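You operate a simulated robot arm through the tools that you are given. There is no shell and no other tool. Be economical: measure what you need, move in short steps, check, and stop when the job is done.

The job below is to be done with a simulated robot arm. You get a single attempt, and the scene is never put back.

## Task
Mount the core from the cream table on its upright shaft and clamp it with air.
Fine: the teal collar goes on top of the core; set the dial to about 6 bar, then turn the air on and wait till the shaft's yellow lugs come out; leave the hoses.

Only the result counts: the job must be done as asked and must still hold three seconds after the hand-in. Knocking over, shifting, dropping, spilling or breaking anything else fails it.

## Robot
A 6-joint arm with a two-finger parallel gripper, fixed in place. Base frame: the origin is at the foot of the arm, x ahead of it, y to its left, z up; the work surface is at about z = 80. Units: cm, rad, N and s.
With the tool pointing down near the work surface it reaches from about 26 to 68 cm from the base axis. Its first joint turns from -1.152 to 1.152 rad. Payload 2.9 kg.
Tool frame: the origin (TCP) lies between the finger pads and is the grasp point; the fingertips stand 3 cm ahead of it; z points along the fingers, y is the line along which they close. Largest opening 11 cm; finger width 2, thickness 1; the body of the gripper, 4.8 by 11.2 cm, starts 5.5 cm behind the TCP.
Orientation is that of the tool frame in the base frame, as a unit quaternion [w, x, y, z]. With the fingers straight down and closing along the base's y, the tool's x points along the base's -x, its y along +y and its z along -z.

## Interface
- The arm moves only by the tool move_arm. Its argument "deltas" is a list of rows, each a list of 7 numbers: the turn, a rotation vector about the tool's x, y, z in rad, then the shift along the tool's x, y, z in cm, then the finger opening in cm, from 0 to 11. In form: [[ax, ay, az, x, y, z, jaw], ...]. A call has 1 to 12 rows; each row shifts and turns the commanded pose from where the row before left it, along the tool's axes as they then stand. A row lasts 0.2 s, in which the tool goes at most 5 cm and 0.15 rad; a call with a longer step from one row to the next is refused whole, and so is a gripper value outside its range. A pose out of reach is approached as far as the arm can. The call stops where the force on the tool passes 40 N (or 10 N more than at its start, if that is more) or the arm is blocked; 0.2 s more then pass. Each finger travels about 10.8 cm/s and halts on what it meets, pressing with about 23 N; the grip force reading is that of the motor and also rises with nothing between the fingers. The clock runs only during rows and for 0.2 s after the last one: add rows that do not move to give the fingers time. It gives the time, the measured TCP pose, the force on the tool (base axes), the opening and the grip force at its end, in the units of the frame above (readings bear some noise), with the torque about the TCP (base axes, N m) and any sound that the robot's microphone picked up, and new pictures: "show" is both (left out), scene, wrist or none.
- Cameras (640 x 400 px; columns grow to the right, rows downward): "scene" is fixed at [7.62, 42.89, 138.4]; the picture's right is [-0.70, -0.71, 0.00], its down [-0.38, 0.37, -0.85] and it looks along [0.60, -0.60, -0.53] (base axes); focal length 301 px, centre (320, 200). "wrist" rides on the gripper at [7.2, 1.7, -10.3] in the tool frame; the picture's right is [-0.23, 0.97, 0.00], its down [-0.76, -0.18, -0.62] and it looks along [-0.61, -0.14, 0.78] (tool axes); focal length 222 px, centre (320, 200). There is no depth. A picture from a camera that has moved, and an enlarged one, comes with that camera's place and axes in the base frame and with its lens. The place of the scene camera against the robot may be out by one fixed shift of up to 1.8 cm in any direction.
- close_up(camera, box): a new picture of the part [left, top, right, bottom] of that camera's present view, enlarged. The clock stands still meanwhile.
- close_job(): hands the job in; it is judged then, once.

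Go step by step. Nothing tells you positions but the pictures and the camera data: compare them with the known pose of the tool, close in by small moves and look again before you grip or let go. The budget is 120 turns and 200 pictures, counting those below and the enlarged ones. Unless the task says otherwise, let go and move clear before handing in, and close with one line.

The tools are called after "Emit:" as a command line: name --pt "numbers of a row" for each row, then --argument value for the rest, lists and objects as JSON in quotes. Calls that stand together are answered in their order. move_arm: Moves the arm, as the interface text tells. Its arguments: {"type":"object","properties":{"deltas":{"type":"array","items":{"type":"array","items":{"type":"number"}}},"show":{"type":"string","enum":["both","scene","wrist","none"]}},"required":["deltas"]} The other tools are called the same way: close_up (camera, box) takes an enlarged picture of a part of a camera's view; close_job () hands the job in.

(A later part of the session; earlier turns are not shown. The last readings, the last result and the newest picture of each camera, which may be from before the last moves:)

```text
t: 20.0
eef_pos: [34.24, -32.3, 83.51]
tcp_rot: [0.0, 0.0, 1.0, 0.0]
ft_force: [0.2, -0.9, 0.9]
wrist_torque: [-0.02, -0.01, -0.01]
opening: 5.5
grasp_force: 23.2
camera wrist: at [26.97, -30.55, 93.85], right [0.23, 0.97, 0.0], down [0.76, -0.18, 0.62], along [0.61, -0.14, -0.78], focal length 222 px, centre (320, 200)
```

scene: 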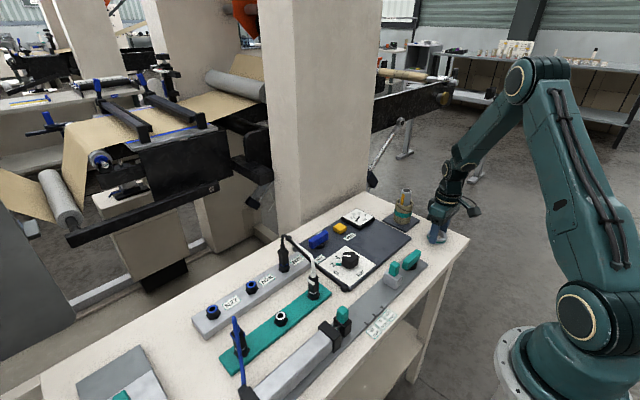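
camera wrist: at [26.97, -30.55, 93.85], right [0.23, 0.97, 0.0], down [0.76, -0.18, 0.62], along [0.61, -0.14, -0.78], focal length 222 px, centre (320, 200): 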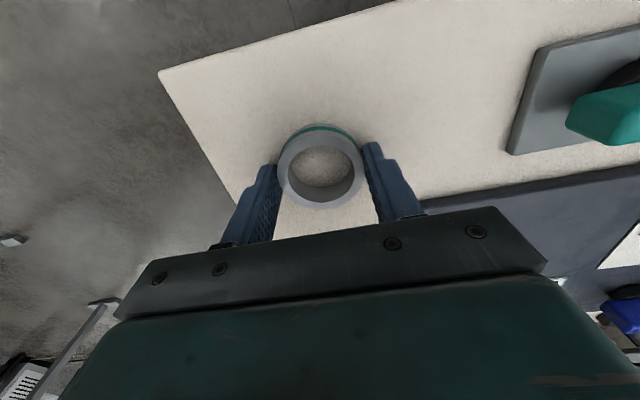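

The ring is held. Lifting 15 cm, then moving over to the shaft at (46.95, -32.4).

Emit:
move_arm --pt "0 0 0 0 0 -1 4" --pt "0 0 0 0 0 -3.5 4" --pt "0 0 0 0 0 -3.5 4" --pt "0 0 0 0 0 -3.5 4" --pt "0 0 0 0 0 -3.5 4" --pt "0 0 0 -3 0 0 4" --pt "0 0 0 -3 0 0 4" --pt "0 0 0 -3 0 0 4" --pt "0 0 0 -2.5 0 0 4" --pt "0 0 0 -1.2 0 0 4" --pt "0 0 0 0 0 0 4"

Emit:
close_up --camera "wrist" --box '[220, 80, 420, 240]'

Emit:
close_up --camera "scene" --box '[350, 130, 450, 240]'

```text
t: 22.4
eef_pos: [47.06, -32.25, 98.2]
tcp_rot: [-0.001, 0.0, 1.0, 0.0]
ft_force: [-0.2, 0.1, -0.6]
wrist_torque: [0.05, 0.01, -0.01]
opening: 5.48
grasp_force: 22.8
camera wrist: at [39.73, -30.53, 108.55], right [0.23, 0.97, 0.0], down [0.76, -0.18, 0.62], along [0.61, -0.14, -0.78], focal length 222 px, centre (320, 200)
```

scene: 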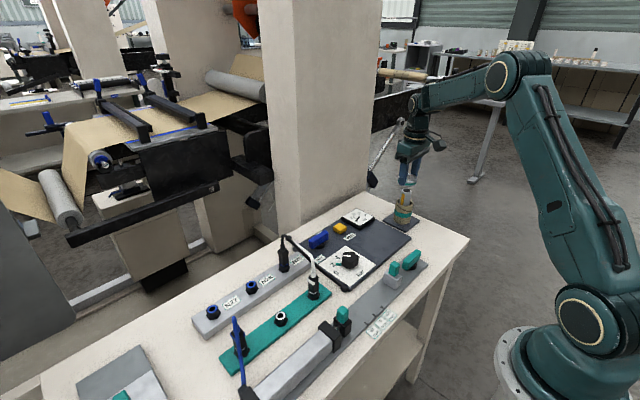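
wrist: 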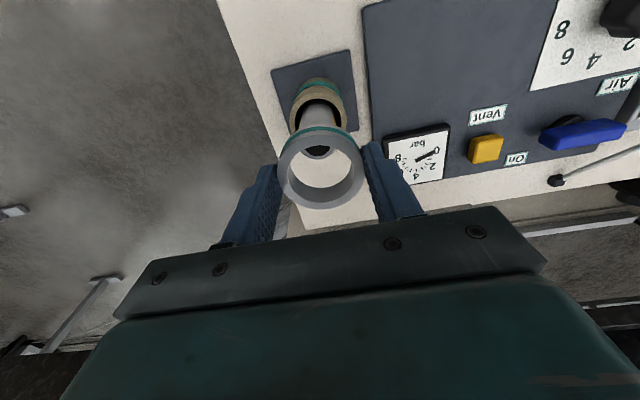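

```text
2.50 times, centred on (320, 160) of wrist
camera zoom: at [39.73, -30.53, 108.55], right [0.23, 0.97, 0.0], down [0.76, -0.18, 0.62], along [0.61, -0.14, -0.78], focal length 555 px, centre (320, 300)
```

zoom: 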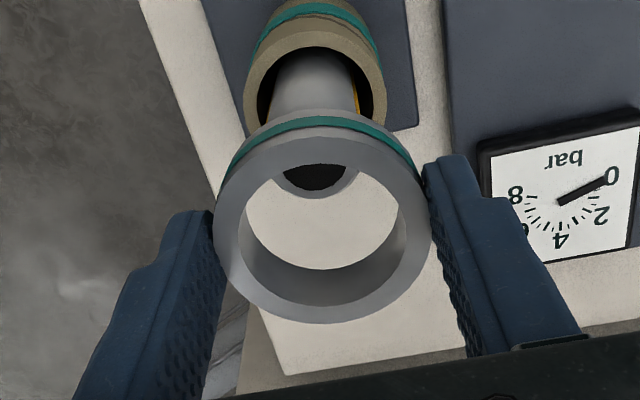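

```text
3.64 times, centred on (400, 185) of scene
camera zoom: at [7.62, 42.89, 138.4], right [-0.7, -0.71, 0.0], down [-0.38, 0.37, -0.85], along [0.6, -0.6, -0.53], focal length 1095 px, centre (29, 254)
```

zoom: 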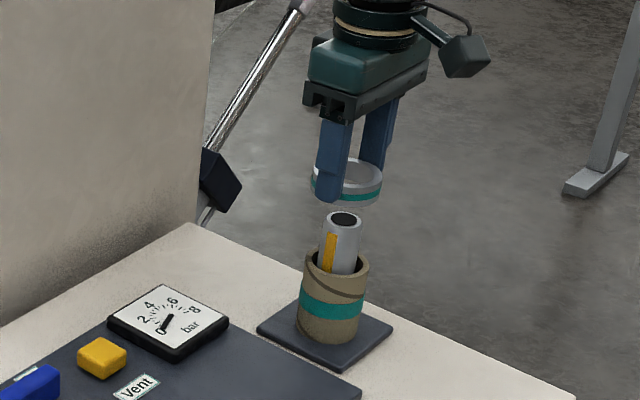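

Ring is over the shaft; a −0.15 y trim, and lowering to just above the shaft top.

Emit:
move_arm --pt "0 0 0 0 -0.15 1.2 4" --pt "0 0 0 0 0 1.2 4" --pt "0 0 0 0 0 0 4" --show "none"

Emit:
close_up --camera "wrist" --box '[220, 80, 420, 240]'

Emit:
close_up --camera "scene" --box '[370, 150, 430, 230]'

```text
t: 23.2
eef_pos: [46.95, -32.44, 95.89]
tcp_rot: [0.0, -0.001, 1.0, 0.0]
ft_force: [-0.6, -0.6, -1.2]
wrist_torque: [0.01, -0.02, 0.01]
opening: 5.51
grasp_force: 22.6
```

```text
2.50 times, centred on (320, 160) of wrist
camera zoom: at [39.7, -30.71, 106.23], right [0.23, 0.97, 0.0], down [0.76, -0.18, 0.62], along [0.61, -0.14, -0.78], focal length 555 px, centre (320, 300)
```

zoom: 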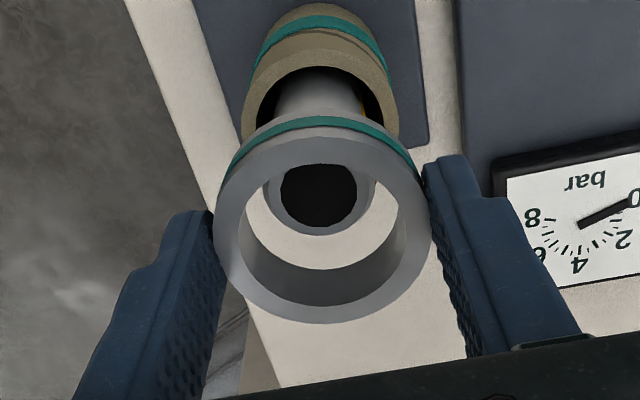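

```text
5.00 times, centred on (400, 190) of scene
camera zoom: at [7.62, 42.89, 138.4], right [-0.7, -0.71, 0.0], down [-0.38, 0.37, -0.85], along [0.6, -0.6, -0.53], focal length 1506 px, centre (-80, 250)
```

zoom: 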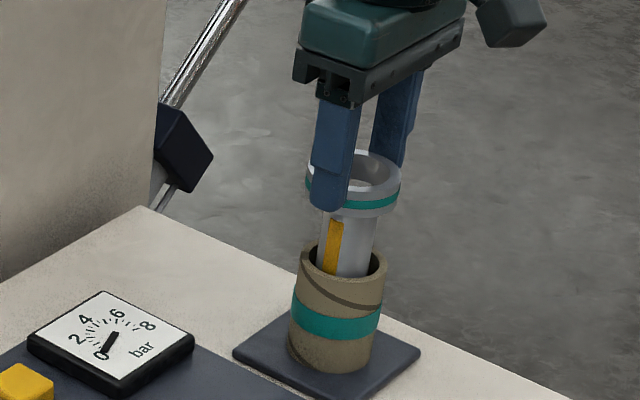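

Centred. Lowering over the shaft toward the core top.

Emit:
move_arm --pt "0 0 0 0 0 0.8 4" --pt "0 0 0 0 0 1 4" --pt "0 0 0 0 0 1 4" --pt "0 0 0 0 0 1 4" --pt "0 0 0 0 0 0.8 4" --pt "0 0 0 0 0 0 4" --show "none"

Emit:
close_up --camera "wrist" --box '[220, 80, 420, 240]'

Emit:
close_up --camera "scene" --box '[370, 150, 430, 230]'

```text
t: 24.6
eef_pos: [46.96, -32.35, 91.28]
tcp_rot: [0.0, 0.0, 1.0, 0.0]
ft_force: [-0.7, -0.3, -1.4]
wrist_torque: [0.01, 0.01, -0.01]
opening: 5.49
grasp_force: 23.2
```

```text
2.50 times, centred on (320, 160) of wrist
camera zoom: at [39.67, -30.66, 101.72], right [0.23, 0.97, 0.0], down [0.76, -0.18, 0.62], along [0.61, -0.14, -0.78], focal length 555 px, centre (320, 300)
```

zoom: 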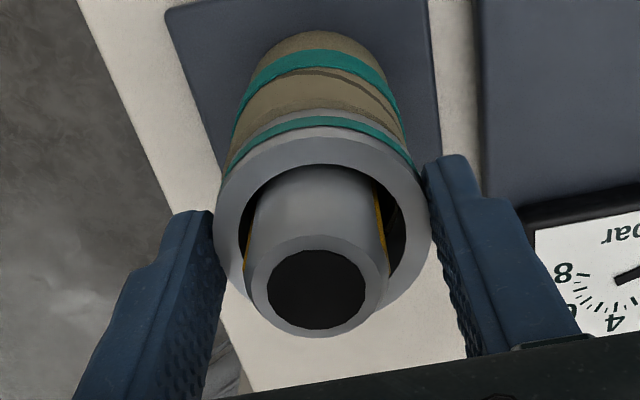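

```text
5.00 times, centred on (400, 190) of scene
camera zoom: at [7.62, 42.89, 138.4], right [-0.7, -0.71, 0.0], down [-0.38, 0.37, -0.85], along [0.6, -0.6, -0.53], focal length 1506 px, centre (-80, 250)
```

zoom: 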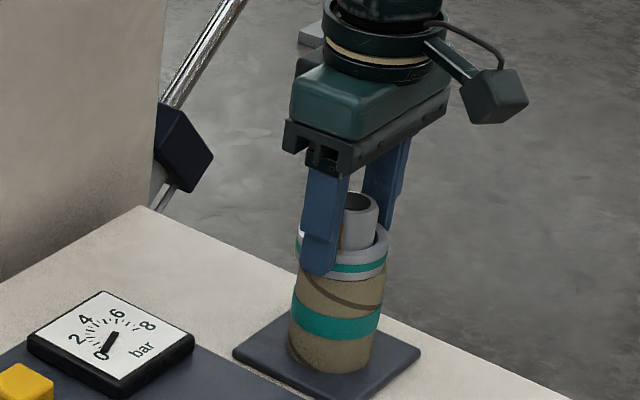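

The ring is about a centimetre above the core. Feeling down gently.

Emit:
move_arm --pt "0 0 0 0 0 0.25 4" --pt "0 0 0 0 0 0.25 4" --pt "0 0 0 0 0 0.15 4" --pt "0 0 0 0 0 0 4" --show "none"

Emit:
close_up --camera "scene" --box '[385, 180, 425, 230]'

```text
t: 25.6
eef_pos: [46.89, -32.29, 90.94]
tcp_rot: [0.002, -0.001, 1.0, -0.001]
ft_force: [4.6, 5.1, 17.9]
wrist_torque: [0.36, -0.25, 0.0]
opening: 5.51
grasp_force: 23.3
```

```text
8.00 times, centred on (405, 205) of scene
camera zoom: at [7.6, 42.92, 138.39], right [-0.7, -0.71, 0.0], down [-0.38, 0.37, -0.85], along [0.6, -0.6, -0.53], focal length 2409 px, centre (-360, 160)
```

zoom: 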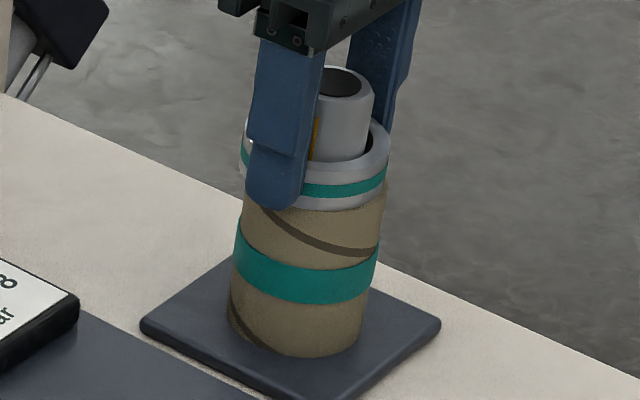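

Contact on the core top felt. Backing off slightly to check the seating.

Emit:
move_arm --pt "0 0 0 0 0 -0.15 4" --pt "0 0 0 0 0 0 4" --show "none"

Emit:
close_up --camera "scene" --box '[385, 180, 425, 230]'

Emit:
close_up --camera "wrist" --box '[260, 80, 380, 220]'

```text
t: 26.2
eef_pos: [46.93, -32.55, 90.97]
tcp_rot: [-0.001, -0.001, 1.0, 0.0]
ft_force: [3.0, 2.0, 7.7]
wrist_torque: [0.04, -0.29, 0.06]
opening: 5.5
grasp_force: 22.8
```

```text
8.00 times, centred on (405, 205) of scene
camera zoom: at [7.61, 42.91, 138.4], right [-0.7, -0.71, 0.0], down [-0.38, 0.37, -0.85], along [0.6, -0.6, -0.53], focal length 2409 px, centre (-360, 160)
```

zoom: 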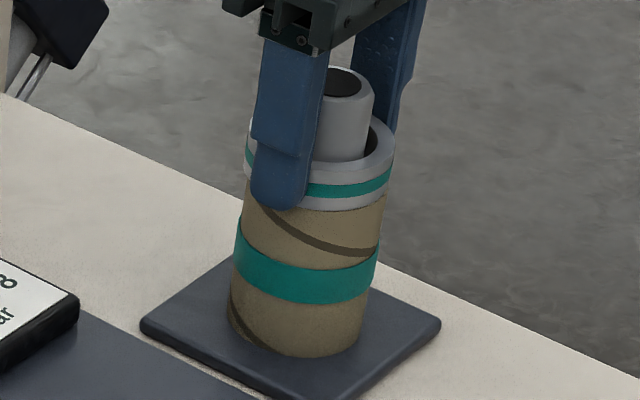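

```text
2.86 times, centred on (320, 150) of wrist
camera zoom: at [39.57, -30.77, 101.29], right [0.23, 0.97, 0.0], down [0.76, -0.18, 0.62], along [0.61, -0.14, -0.78], focal length 635 px, centre (320, 343)
```

zoom: 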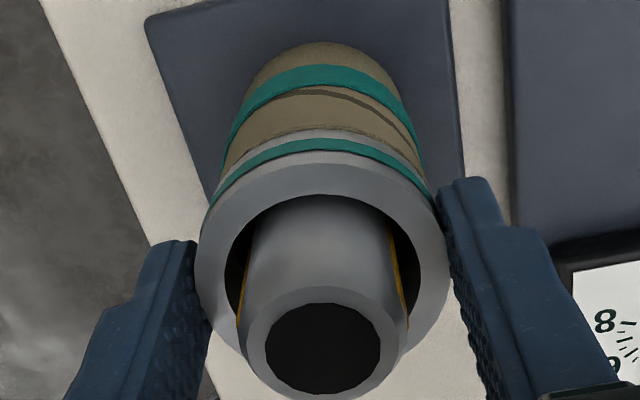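

The ring rests flat and concentric on the core. Releasing gently and rising.

Emit:
move_arm --pt "0 0 0 0 0 0 5.8" --pt "0 0 0 0 0 0 7" --pt "0 0 0 0 0 0 9" --pt "0 0 0 0 0 0 9" --pt "0 0 0 0 0 -3 9" --pt "0 0 0 0 0 -4 9" --pt "0 0 0 0 0 -3 9" --pt "0 0 0 0 0 0 9"

Emit:
close_up --camera "scene" --box '[375, 180, 435, 240]'

Emit:
close_up --camera "wrist" --box '[220, 30, 420, 200]'

```text
t: 28.0
eef_pos: [47.02, -32.53, 101.07]
tcp_rot: [0.0, 0.0, 1.0, -0.001]
ft_force: [0.6, 0.5, 0.2]
wrist_torque: [-0.01, 0.03, -0.01]
opening: 9.0
grasp_force: 0.0
camera wrist: at [39.75, -30.75, 111.39], right [0.23, 0.97, 0.0], down [0.76, -0.18, 0.62], along [0.61, -0.14, -0.78], focal length 222 px, centre (320, 200)
```

scene: 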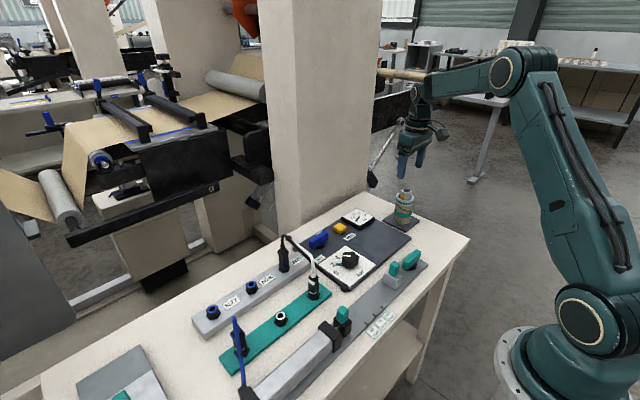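
wrist: 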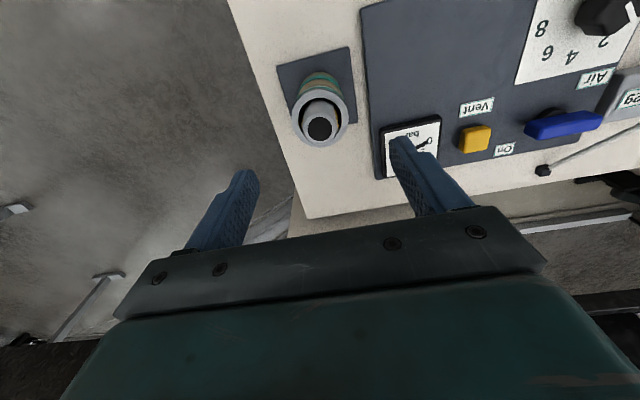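

```text
6.67 times, centred on (405, 210) of scene
camera zoom: at [7.62, 42.89, 138.4], right [-0.7, -0.71, 0.0], down [-0.38, 0.37, -0.85], along [0.6, -0.6, -0.53], focal length 2007 px, centre (-247, 133)
```

zoom: 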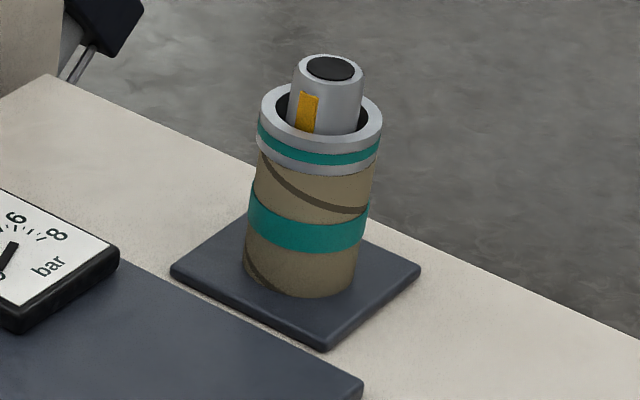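

```text
2.35 times, centred on (320, 115) of wrist
camera zoom: at [39.75, -30.75, 111.39], right [0.23, 0.97, 0.0], down [0.76, -0.18, 0.62], along [0.61, -0.14, -0.78], focal length 523 px, centre (320, 400)
```

zoom: 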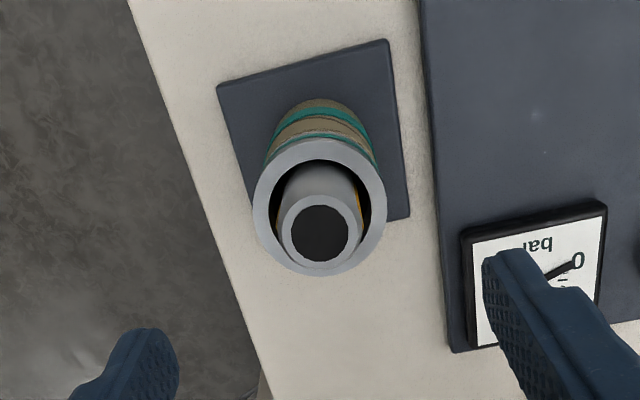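

Collar seated well. Next the dial near (45.5, -3): moving above it at safe height for a look.

Emit:
move_arm --pt "0 0 0 0.1 4 0 9" --pt "0 0 0 0.2 4.2 0 9" --pt "0 0 0 0.2 4.2 0 9" --pt "0 0 0 0.2 4.2 0 9" --pt "0 0 0 0.2 4.2 0 7" --pt "0 0 0 0.2 4.2 0 7" --pt "0 0 0 0.2 4.2 0 7" --pt "0 0 0 0 0 0 7"

Emit:
close_up --camera "wrist" --box '[220, 20, 440, 220]'

Emit:
close_up --camera "scene" --box '[300, 215, 400, 300]'

```text
t: 29.8
eef_pos: [45.71, -3.32, 100.76]
tcp_rot: [0.0, 0.0, 1.0, 0.0]
ft_force: [-0.1, 0.5, 0.0]
wrist_torque: [0.02, 0.0, -0.02]
opening: 6.98
grasp_force: 0.1
camera wrist: at [38.36, -1.55, 111.0], right [0.23, 0.97, 0.0], down [0.76, -0.18, 0.62], along [0.61, -0.14, -0.78], focal length 222 px, centre (320, 200)
```

scene: 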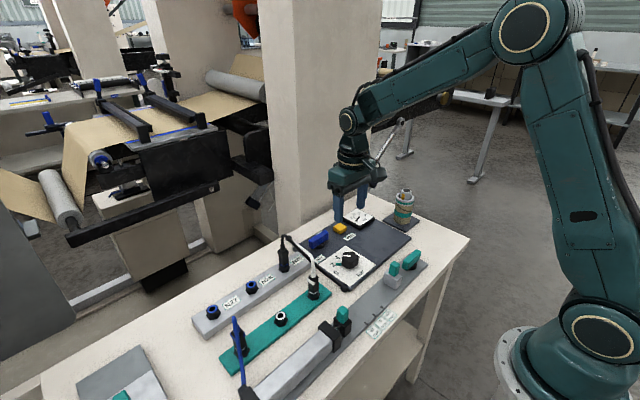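
wrist: 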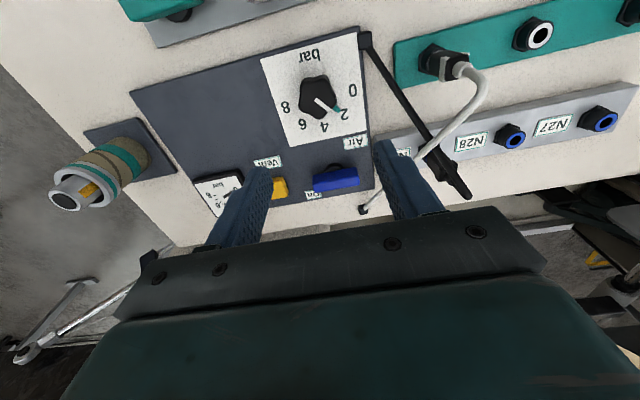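

```text
2.00 times, centred on (330, 120) of wrist
camera zoom: at [38.36, -1.55, 111.0], right [0.23, 0.97, 0.0], down [0.76, -0.18, 0.62], along [0.61, -0.14, -0.78], focal length 444 px, centre (300, 360)
```

zoom: 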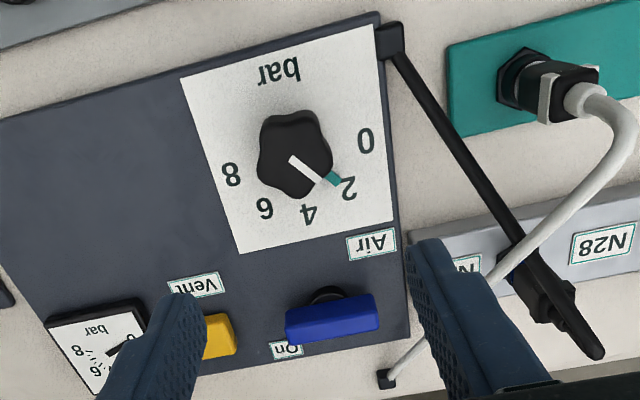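

```text
4.71 times, centred on (350, 258) of scene
camera zoom: at [7.62, 42.9, 138.4], right [-0.7, -0.71, 0.0], down [-0.38, 0.37, -0.85], along [0.6, -0.6, -0.53], focal length 1417 px, centre (179, -71)
```

zoom: 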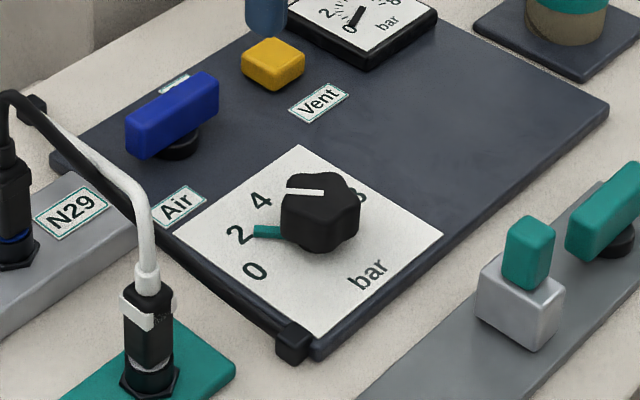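

The pointer is at 2 bar; the scale is 20°/bar, so 6 bar is about 80° clockwise from above. I'll lower toward the knob to pin down its centre.

Emit:
move_arm --pt "0 0 0 0.3 0 3 7" --pt "0 0 0 0.3 0 3 7" --pt "0 0 0 0 0 3 7" --pt "0 0 0 0 0 0 7" --show "wrist"

Emit:
close_up --camera "wrist" --box '[240, 40, 400, 200]'

Emit:
close_up --camera "scene" --box '[300, 205, 400, 290]'

```text
t: 30.8
eef_pos: [45.06, -3.32, 91.92]
tcp_rot: [0.0, 0.001, 1.0, 0.0]
ft_force: [0.8, -0.9, -0.5]
wrist_torque: [0.02, -0.02, -0.03]
opening: 6.99
grasp_force: 0.0
camera wrist: at [37.67, -1.45, 102.24], right [0.23, 0.97, 0.0], down [0.76, -0.18, 0.62], along [0.61, -0.14, -0.78], focal length 222 px, centre (320, 200)
```

wrist: 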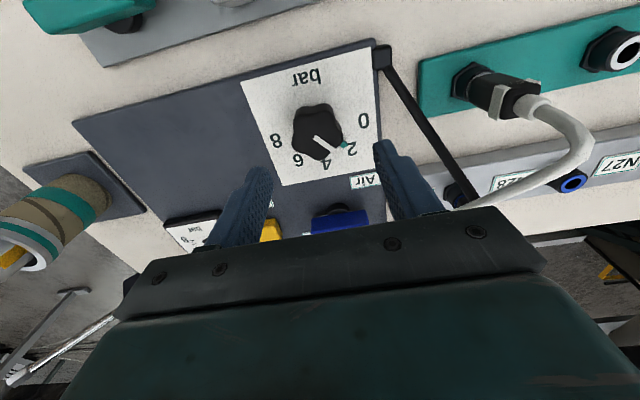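

```text
2.50 times, centred on (320, 120) of wrist
camera zoom: at [37.67, -1.45, 102.24], right [0.23, 0.97, 0.0], down [0.76, -0.18, 0.62], along [0.61, -0.14, -0.78], focal length 555 px, centre (320, 400)
```

zoom: 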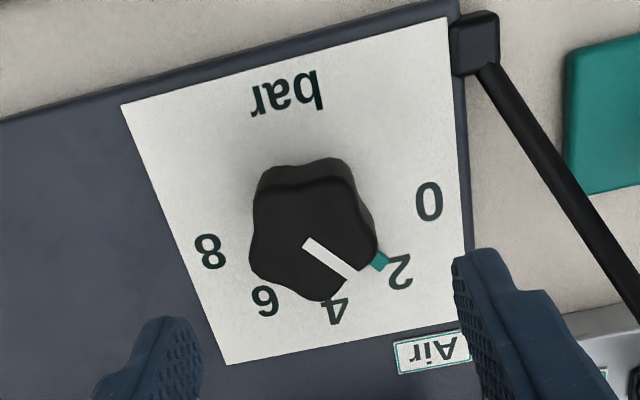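

```text
4.71 times, centred on (350, 248) of scene
camera zoom: at [7.62, 42.89, 138.4], right [-0.7, -0.71, 0.0], down [-0.38, 0.37, -0.85], along [0.6, -0.6, -0.53], focal length 1417 px, centre (179, -24)
```

zoom: 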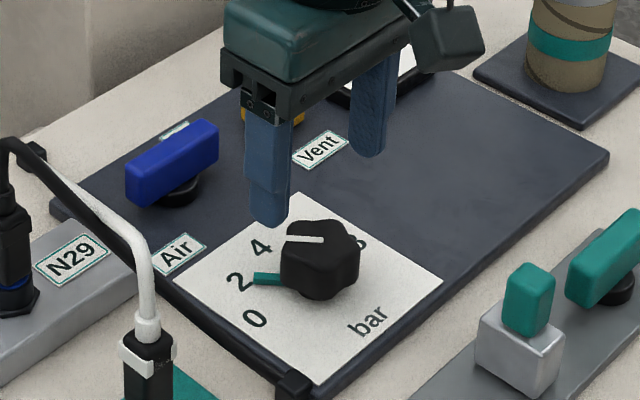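

Knob centre ≈ (45.0, -3.45), top z ≈ 84.2, five lobes. I'll pre-rotate the tool 48° counter-clockwise so the 80° turn stays in a comfortable range, then lower.

Emit:
move_arm --pt "0 0 -0.14 0 0 0 7" --pt "0 0 -0.14 0 0 0 7" --pt "0 0 -0.14 0 0 0 7" --pt "0 0 -0.14 0 0 0 7" --pt "0 0 -0.14 0 0 0 7" --pt "0 0 -0.138 0 0 0 7" --pt "0 0 0 0 0 1.5 7" --pt "0 0 0 0 0 1.5 7" --pt "0 0 0 0 0 0 7"

Emit:
close_up --camera "wrist" --box '[220, 60, 420, 240]'

Emit:
close_up --camera "scene" --box '[300, 205, 400, 290]'

```text
t: 32.8
eef_pos: [44.81, -3.21, 88.99]
tcp_rot: [0.0, -0.407, 0.913, 0.0]
ft_force: [-0.2, -0.2, -0.4]
wrist_torque: [0.01, 0.01, 0.04]
opening: 6.98
grasp_force: 0.1
camera wrist: at [38.69, -7.39, 99.31], right [-0.57, 0.82, 0.0], down [0.64, 0.45, 0.62], along [0.51, 0.36, -0.78], focal length 222 px, centre (320, 200)
```

scene: 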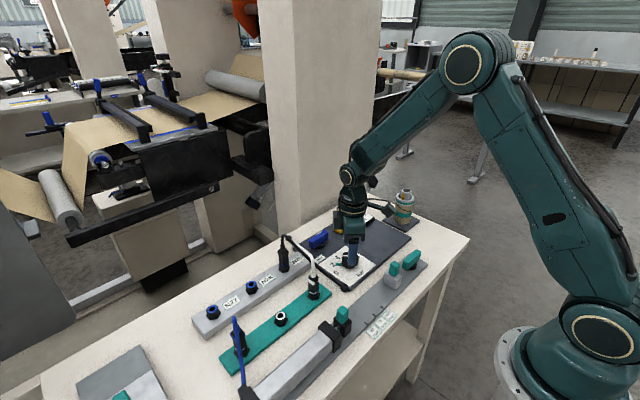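
wrist: 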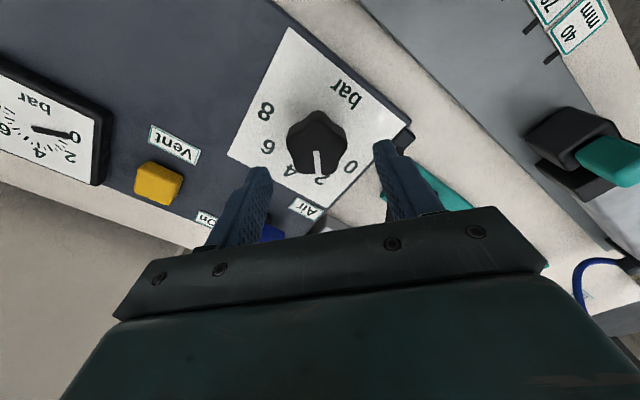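

```text
2.22 times, centred on (320, 150) of wrist
camera zoom: at [38.69, -7.39, 99.31], right [-0.57, 0.82, 0.0], down [0.64, 0.45, 0.62], along [0.51, 0.36, -0.78], focal length 494 px, centre (320, 311)
```

zoom: 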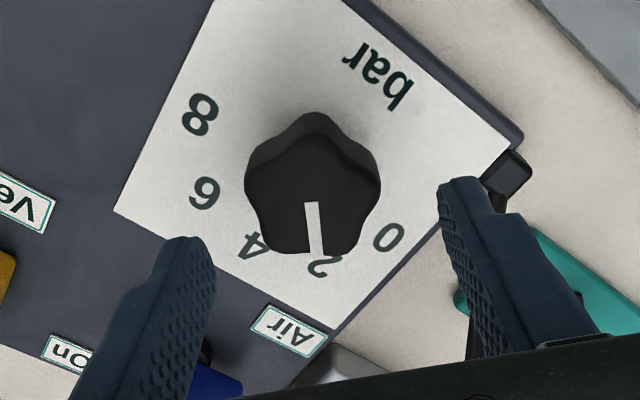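

```text
4.71 times, centred on (350, 248) of scene
camera zoom: at [7.62, 42.89, 138.4], right [-0.7, -0.71, 0.0], down [-0.38, 0.37, -0.85], along [0.6, -0.6, -0.53], focal length 1417 px, centre (179, -24)
```

zoom: 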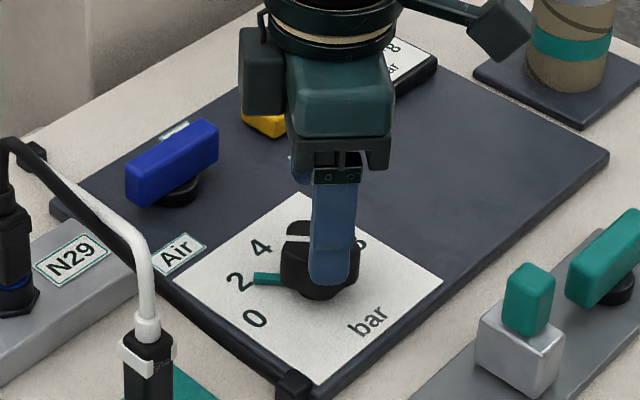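

The knob sits under the TCP. Lowering 3.3 cm and gripping.

Emit:
move_arm --pt "0 0 0 0 0 1.5 7" --pt "0 0 0 0 0 1.2 7" --pt "0 0 0 0 0 0.6 7" --pt "0 0 0 0 0 0 7" --show "wrist"

Emit:
close_up --camera "scene" --box '[300, 205, 400, 290]'

```text
t: 33.8
eef_pos: [44.86, -3.12, 85.6]
tcp_rot: [-0.001, -0.408, 0.913, 0.0]
ft_force: [-0.2, 0.2, -0.2]
wrist_torque: [0.01, 0.0, -0.01]
opening: 6.99
grasp_force: 0.0
camera wrist: at [38.72, -7.43, 95.97], right [-0.57, 0.82, 0.0], down [0.64, 0.45, 0.62], along [0.51, 0.36, -0.78], focal length 222 px, centre (320, 200)
```

wrist: 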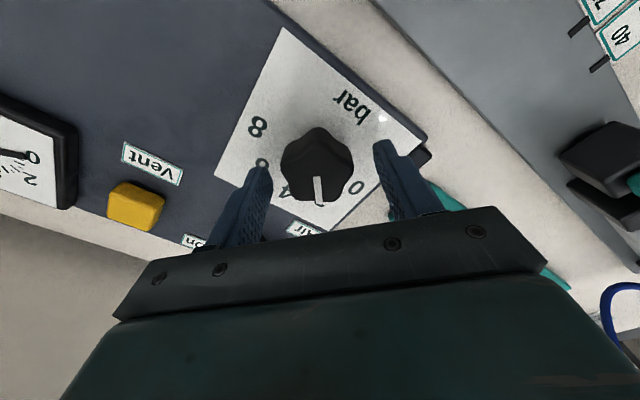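

```text
4.71 times, centred on (350, 248) of scene
camera zoom: at [7.62, 42.89, 138.4], right [-0.7, -0.71, 0.0], down [-0.38, 0.37, -0.85], along [0.6, -0.6, -0.53], focal length 1417 px, centre (179, -24)
```

zoom: 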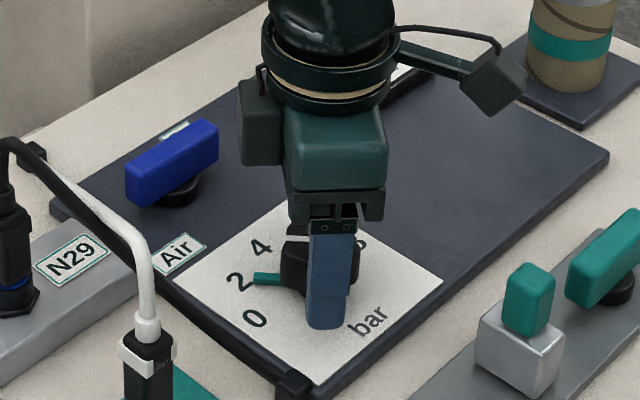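

Emit:
move_arm --pt "0 0 0 0 0 0 5" --pt "0 0 0 0 0 0 4" --pt "0 0 0 0 0 0 3" --pt "0 0 0 0 0 0 3" --pt "0 0 0 0 0 0 3" --show "wrist"

Emit:
close_up --camera "wrist" --box '[220, 60, 420, 240]'

```text
t: 35.0
eef_pos: [45.03, -3.33, 85.59]
tcp_rot: [0.0, -0.407, 0.913, -0.001]
ft_force: [10.2, -11.0, -6.5]
wrist_torque: [-0.35, -0.47, 0.02]
opening: 4.12
grasp_force: 45.2
camera wrist: at [38.79, -7.5, 95.98], right [-0.57, 0.82, 0.0], down [0.64, 0.45, 0.62], along [0.51, 0.36, -0.78], focal length 222 px, centre (320, 200)
```

wrist: 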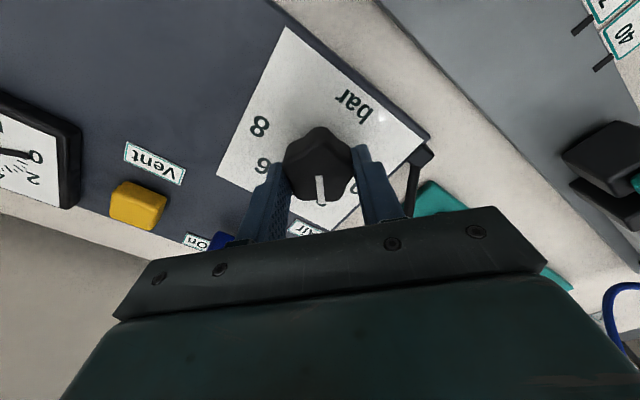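

```text
2.22 times, centred on (320, 150) of wrist
camera zoom: at [38.79, -7.5, 95.98], right [-0.57, 0.82, 0.0], down [0.64, 0.45, 0.62], along [0.51, 0.36, -0.78], focal length 494 px, centre (320, 311)
```

zoom: 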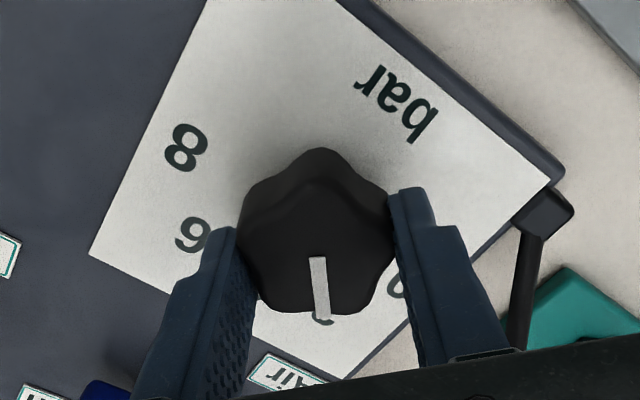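

Gripped, with a side load from a slight offset; I'll trim that out and turn halfway (≈40°), then check.

Emit:
move_arm --pt "0 0 0 0 -0.15 0 3" --pt "0 0 0 0 0 0 3" --pt "0 0 0.14 0 0 0 3" --pt "0 0 0.14 0 0 0 3" --pt "0 0 0.14 0 0 0 3" --pt "0 0 0.14 0 0 0 3" --pt "0 0 0.14 0 0 0 3" --pt "0 0 0 0 0 0 3" --show "wrist"

Emit:
close_up --camera "wrist" --box '[220, 60, 420, 240]'

```text
t: 36.8
eef_pos: [45.07, -3.32, 85.63]
tcp_rot: [-0.003, -0.067, 0.998, -0.001]
ft_force: [-5.2, -17.9, 10.7]
wrist_torque: [-0.24, 0.76, 0.03]
opening: 4.14
grasp_force: 44.4
camera wrist: at [37.63, -2.67, 96.01], right [0.09, 1.0, 0.0], down [0.78, -0.07, 0.62], along [0.62, -0.06, -0.78], focal length 222 px, centre (320, 200)
```

wrist: 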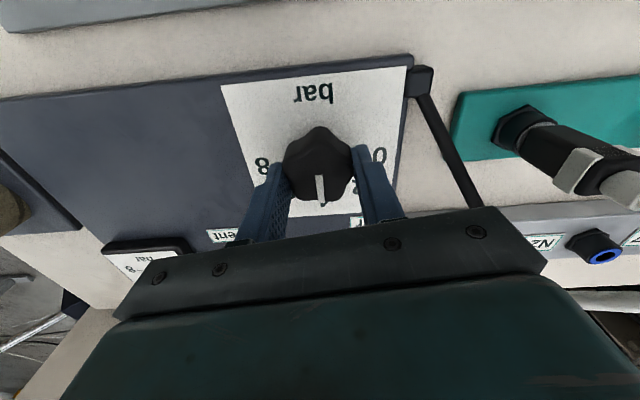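

```text
2.22 times, centred on (320, 150) of wrist
camera zoom: at [37.63, -2.67, 96.01], right [0.09, 1.0, 0.0], down [0.78, -0.07, 0.62], along [0.62, -0.06, -0.78], focal length 494 px, centre (320, 311)
```

zoom: 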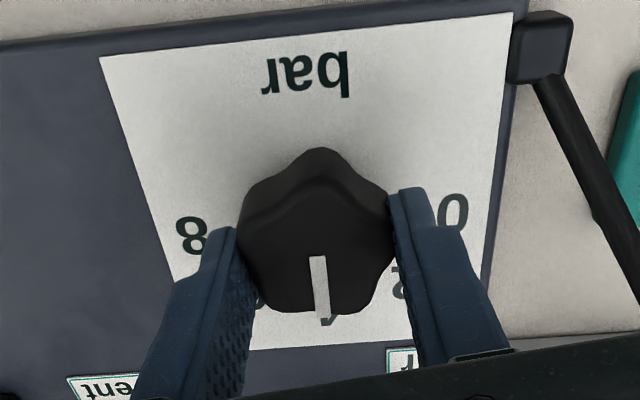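

The knob follows the gripper and the pointer is near 4. Trimming y and turning the remaining 40°.

Emit:
move_arm --pt "0 0 0 0 -0.2 -0.05 3" --pt "0 0 0.14 0 0 0 3" --pt "0 0 0.14 0 0 0 3" --pt "0 0 0.14 0 0 0 3" --pt "0 0 0.14 0 0 0 3" --pt "0 0 0.14 0 0 0 3" --pt "0 0 0 0 0 0 3" --pt "0 0 0 0 0 0 3" --show "wrist"

Emit:
close_up --camera "wrist" --box '[220, 60, 420, 240]'

```text
t: 38.6
eef_pos: [45.06, -3.58, 85.67]
tcp_rot: [-0.002, 0.278, 0.96, -0.002]
ft_force: [-16.0, -18.2, -2.6]
wrist_torque: [-0.02, 0.85, 0.02]
opening: 4.13
grasp_force: 45.2
camera wrist: at [39.84, 1.79, 96.01], right [0.71, 0.7, -0.01], down [0.55, -0.56, 0.62], along [0.43, -0.45, -0.78], focal length 222 px, centre (320, 200)
```

wrist: 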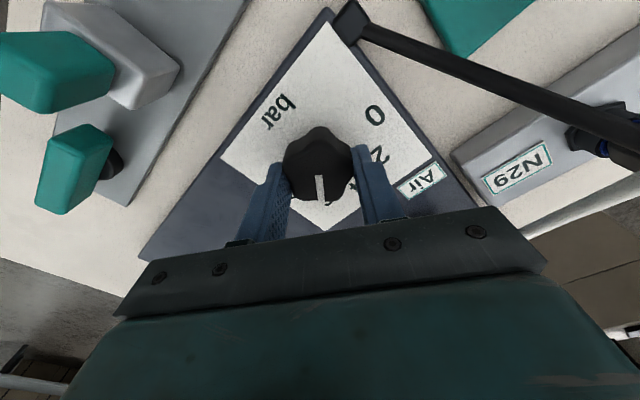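

```text
2.22 times, centred on (320, 150) of wrist
camera zoom: at [39.84, 1.79, 96.01], right [0.71, 0.7, -0.01], down [0.55, -0.56, 0.62], along [0.43, -0.45, -0.78], focal length 494 px, centre (320, 311)
```

zoom: 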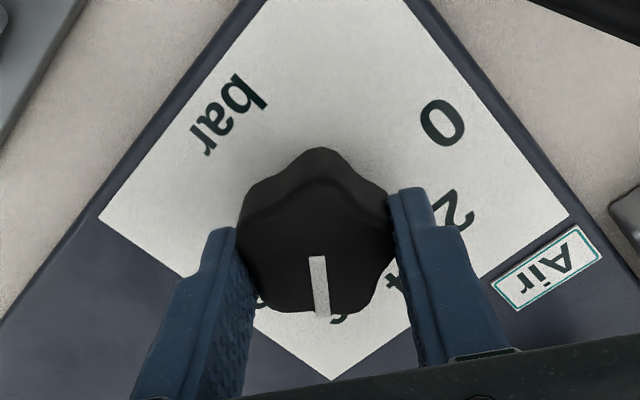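

Turned 80°. Releasing and rising to read the pointer.

Emit:
move_arm --pt "0 0 0 0 0 0 4.6" --pt "0 0 0 0 0 0 6" --pt "0 0 0 0 0 0 7" --pt "0 0 0 0 0 -2 7" --pt "0 0 0 0 0 -3 7" --pt "0 0 0 0 0 -4 7" --pt "0 0 0 0 0 -3 7" --pt "0 0 0 0 0 0 7"

Emit:
close_up --camera "wrist" --box '[240, 20, 440, 200]'

Emit:
close_up --camera "scene" --box '[300, 205, 400, 290]'

```text
t: 40.4
eef_pos: [45.29, -3.26, 97.86]
tcp_rot: [0.001, 0.276, 0.961, 0.0]
ft_force: [0.8, -0.2, 1.1]
wrist_torque: [0.03, 0.01, -0.01]
opening: 7.02
grasp_force: 0.1
camera wrist: at [39.96, 2.11, 108.15], right [0.71, 0.7, 0.0], down [0.55, -0.56, 0.62], along [0.44, -0.44, -0.78], focal length 222 px, centre (320, 200)
```

scene: 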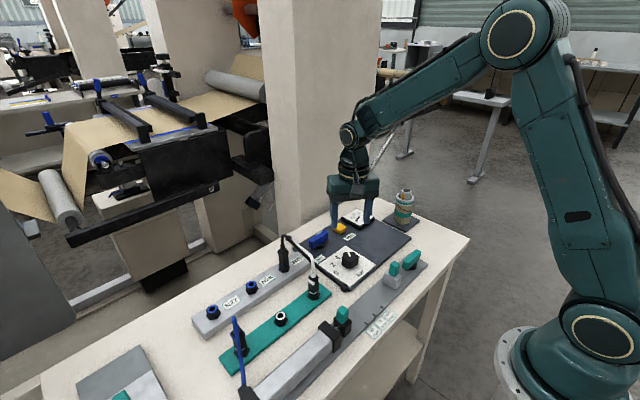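
wrist: 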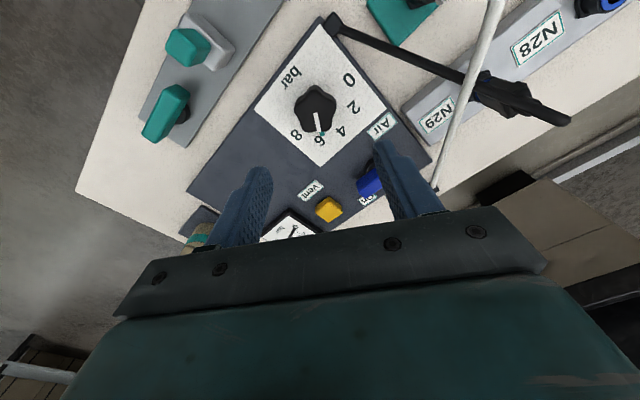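

```text
2.22 times, centred on (340, 110) of wrist
camera zoom: at [39.96, 2.11, 108.15], right [0.71, 0.7, 0.0], down [0.55, -0.56, 0.62], along [0.44, -0.44, -0.78], focal length 494 px, centre (276, 400)
```

zoom: 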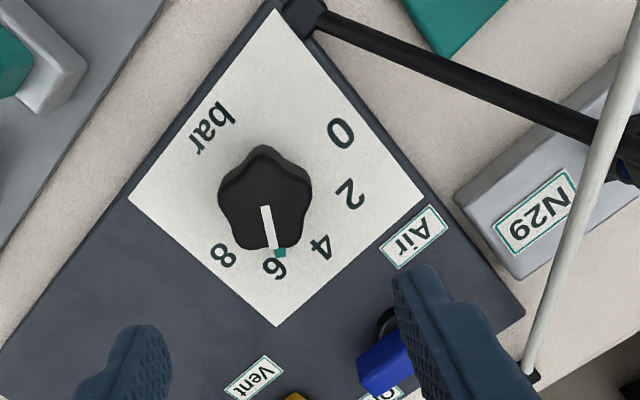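

```text
4.71 times, centred on (350, 248) of scene
camera zoom: at [7.62, 42.89, 138.4], right [-0.7, -0.71, 0.0], down [-0.38, 0.37, -0.85], along [0.6, -0.6, -0.53], focal length 1417 px, centre (179, -24)
```

zoom: 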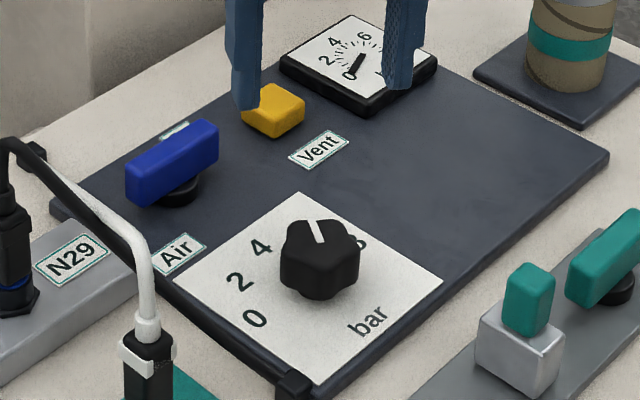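

The pointer reads 6. Now to inspect the blue air lever and its labels: turning the tool back and moving toward it.

Emit:
move_arm --pt "0 0 -0.14 0 0 0 11" --pt "0 0 -0.14 0 0 0 11" --pt "0 0 -0.14 0 0 0 11" --pt "0 0 -0.14 0 0 0 11" --pt "0 0 0 -3 0 -1 11" --pt "0 0 0 -3 0 -1 11" --pt "0 0 0 0 0 0 11" --show "wrist"

Emit:
close_up --camera "wrist" --box '[240, 60, 400, 200]'

Emit:
close_up --camera "scene" --box '[270, 205, 370, 280]'

```text
t: 42.0
eef_pos: [51.24, -3.4, 99.61]
tcp_rot: [0.0, 0.0, 1.0, -0.001]
ft_force: [1.0, -0.8, -0.9]
wrist_torque: [-0.05, -0.03, 0.0]
opening: 11.01
grasp_force: 0.1
camera wrist: at [43.96, -1.72, 109.85], right [0.23, 0.97, 0.0], down [0.76, -0.18, 0.62], along [0.61, -0.14, -0.78], focal length 222 px, centre (320, 200)
```

wrist: 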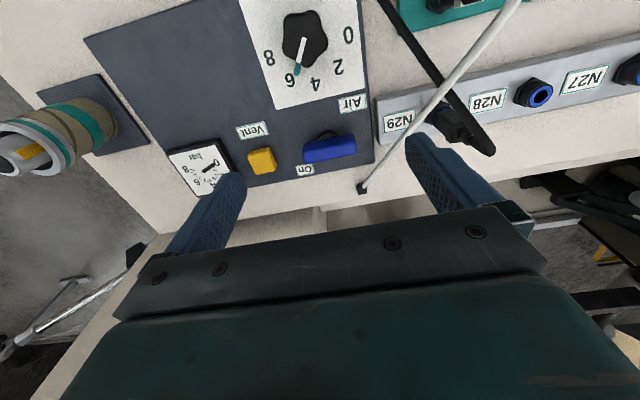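

```text
2.86 times, centred on (320, 130) of wrist
camera zoom: at [43.96, -1.72, 109.85], right [0.23, 0.97, 0.0], down [0.76, -0.18, 0.62], along [0.61, -0.14, -0.78], focal length 635 px, centre (320, 400)
```

zoom: 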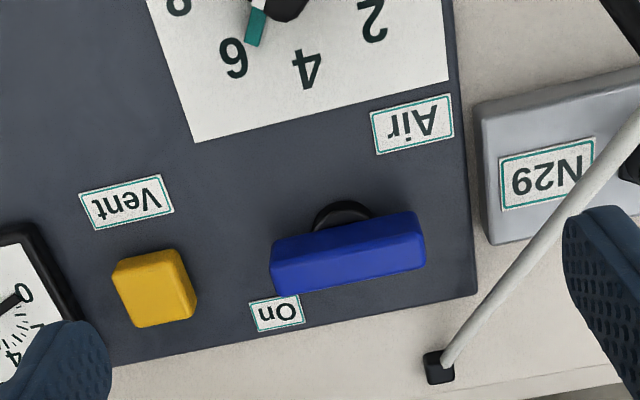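

```text
5.33 times, centred on (320, 242) of scene
camera zoom: at [7.62, 42.89, 138.4], right [-0.7, -0.71, 0.0], down [-0.38, 0.37, -0.85], along [0.6, -0.6, -0.53], focal length 1606 px, centre (320, -27)
```

zoom: 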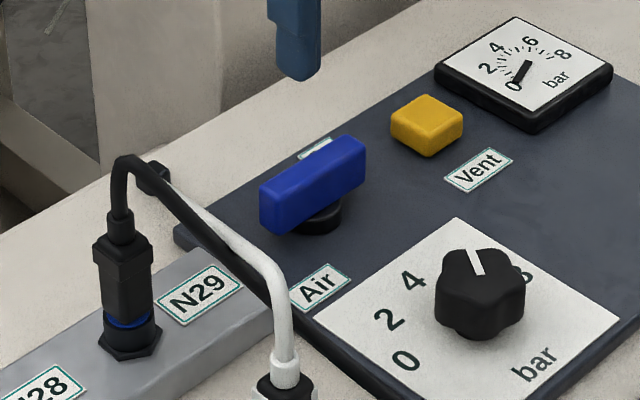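

The lever is a bar along y on a round stem at about (56.5, -3.3), with "On" counter-clockwise from its near-gauge end. I'll turn the tool 90° so the fingers close along x, above the lever.

Emit:
move_arm --pt "0 0 0.1428 -2.6 0 0 7" --pt "0 0 0.1428 -2.6 0.37 0 7" --pt "0 0 0.1428 0 0 0 7" --pt "0 0 0.1428 0 0 0 7" --pt "0 0 0.1428 0 0 0 7" --pt "0 0 0.1428 0 0 0 7" --pt "0 0 0.1428 0 0 0 7" --pt "0 0 0.1428 0 0 0 7" --pt "0 0 0.1428 0 0 0 7" --pt "0 0 0.1428 0 0 0 7" --pt "0 0 0.1428 0 0 0 7" --pt "0 0 0 0 0 0 7"

Emit:
close_up --camera "wrist" --box '[220, 40, 420, 220]'

```text
t: 44.6
eef_pos: [56.43, -3.46, 99.71]
tcp_rot: [0.0, 0.709, 0.706, 0.001]
ft_force: [0.3, -0.2, 0.0]
wrist_torque: [-0.03, -0.01, -0.02]
opening: 7.0
grasp_force: 0.0
camera wrist: at [58.14, 3.81, 110.04], right [0.97, -0.23, 0.0], down [-0.18, -0.76, 0.62], along [-0.14, -0.61, -0.78], focal length 222 px, centre (320, 200)
```

scene: 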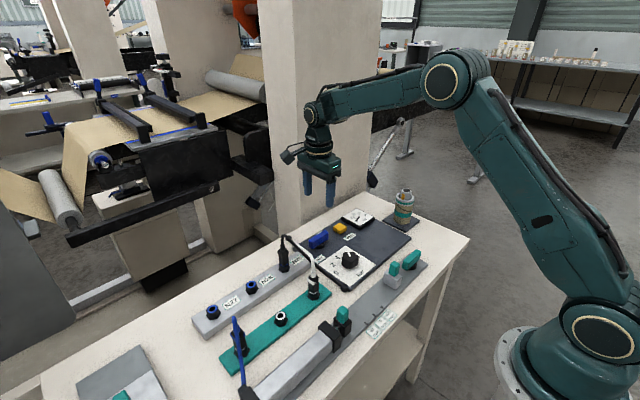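
wrist: 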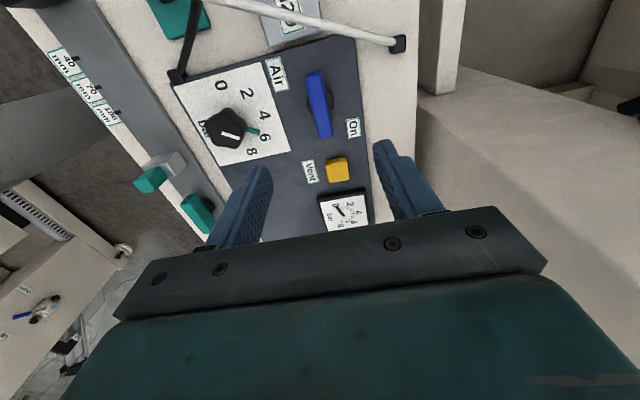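

```text
2.22 times, centred on (320, 130) of wrist
camera zoom: at [58.14, 3.81, 110.04], right [0.97, -0.23, 0.0], down [-0.18, -0.76, 0.62], along [-0.14, -0.61, -0.78], focal length 494 px, centre (320, 356)
```

zoom: 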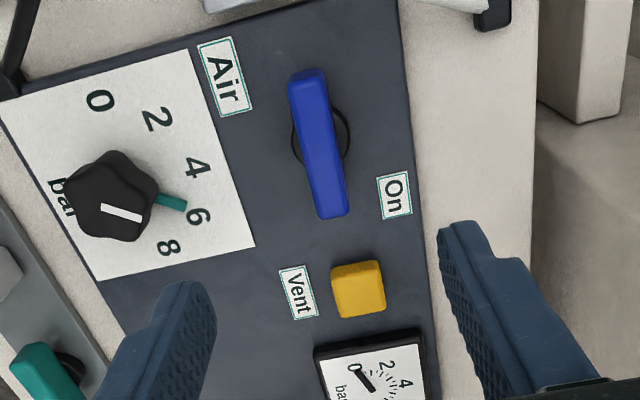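

The lever is under the TCP, aligned with y. Lowering around its centre.

Emit:
move_arm --pt "0 0 0 0 0 3.5 7" --pt "0 0 0 0 0 3.5 7" --pt "0 0 0 0 0 3 7" --pt "0 0 0 0 0 0 7"

Emit:
close_up --camera "wrist" --box '[220, 60, 420, 240]'

Emit:
close_up --camera "scene" --box '[270, 185, 370, 280]'

```text
t: 45.6
eef_pos: [56.38, -3.34, 89.41]
tcp_rot: [-0.001, 0.706, 0.708, 0.0]
ft_force: [0.4, 0.0, -0.4]
wrist_torque: [-0.02, 0.02, 0.02]
opening: 7.01
grasp_force: 0.0
camera wrist: at [58.03, 3.93, 99.76], right [0.97, -0.23, 0.0], down [-0.18, -0.76, 0.62], along [-0.14, -0.61, -0.78], focal length 222 px, centre (320, 200)
```

scene: 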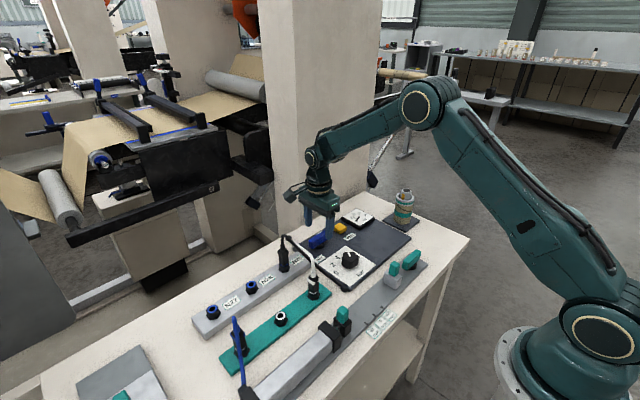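
wrist: 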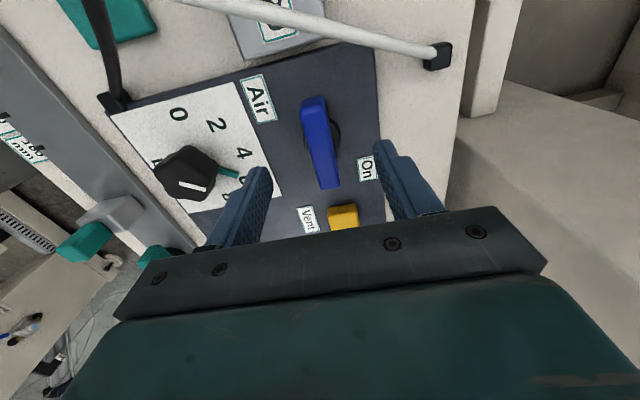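

```text
2.22 times, centred on (320, 150) of wrist
camera zoom: at [58.03, 3.93, 99.76], right [0.97, -0.23, 0.0], down [-0.18, -0.76, 0.62], along [-0.14, -0.61, -0.78], focal length 494 px, centre (320, 311)
```

zoom: 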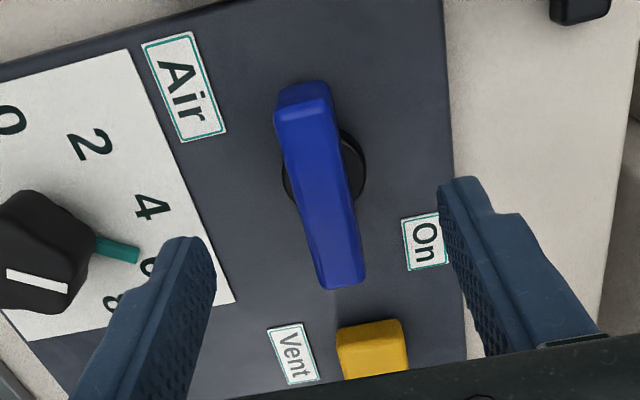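

```text
4.21 times, centred on (320, 232) of scene
camera zoom: at [7.62, 42.89, 138.4], right [-0.7, -0.71, 0.0], down [-0.38, 0.37, -0.85], along [0.6, -0.6, -0.53], focal length 1268 px, centre (320, 63)
```

zoom: 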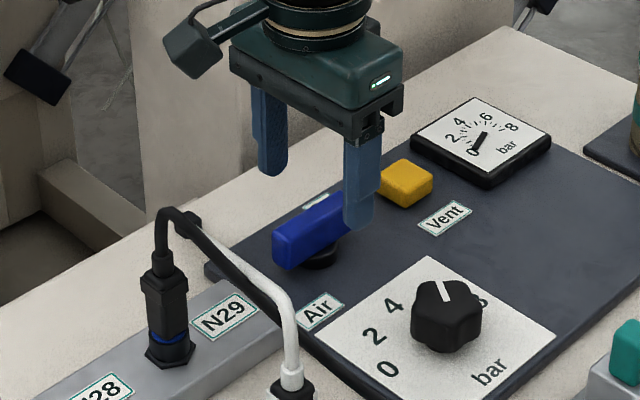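

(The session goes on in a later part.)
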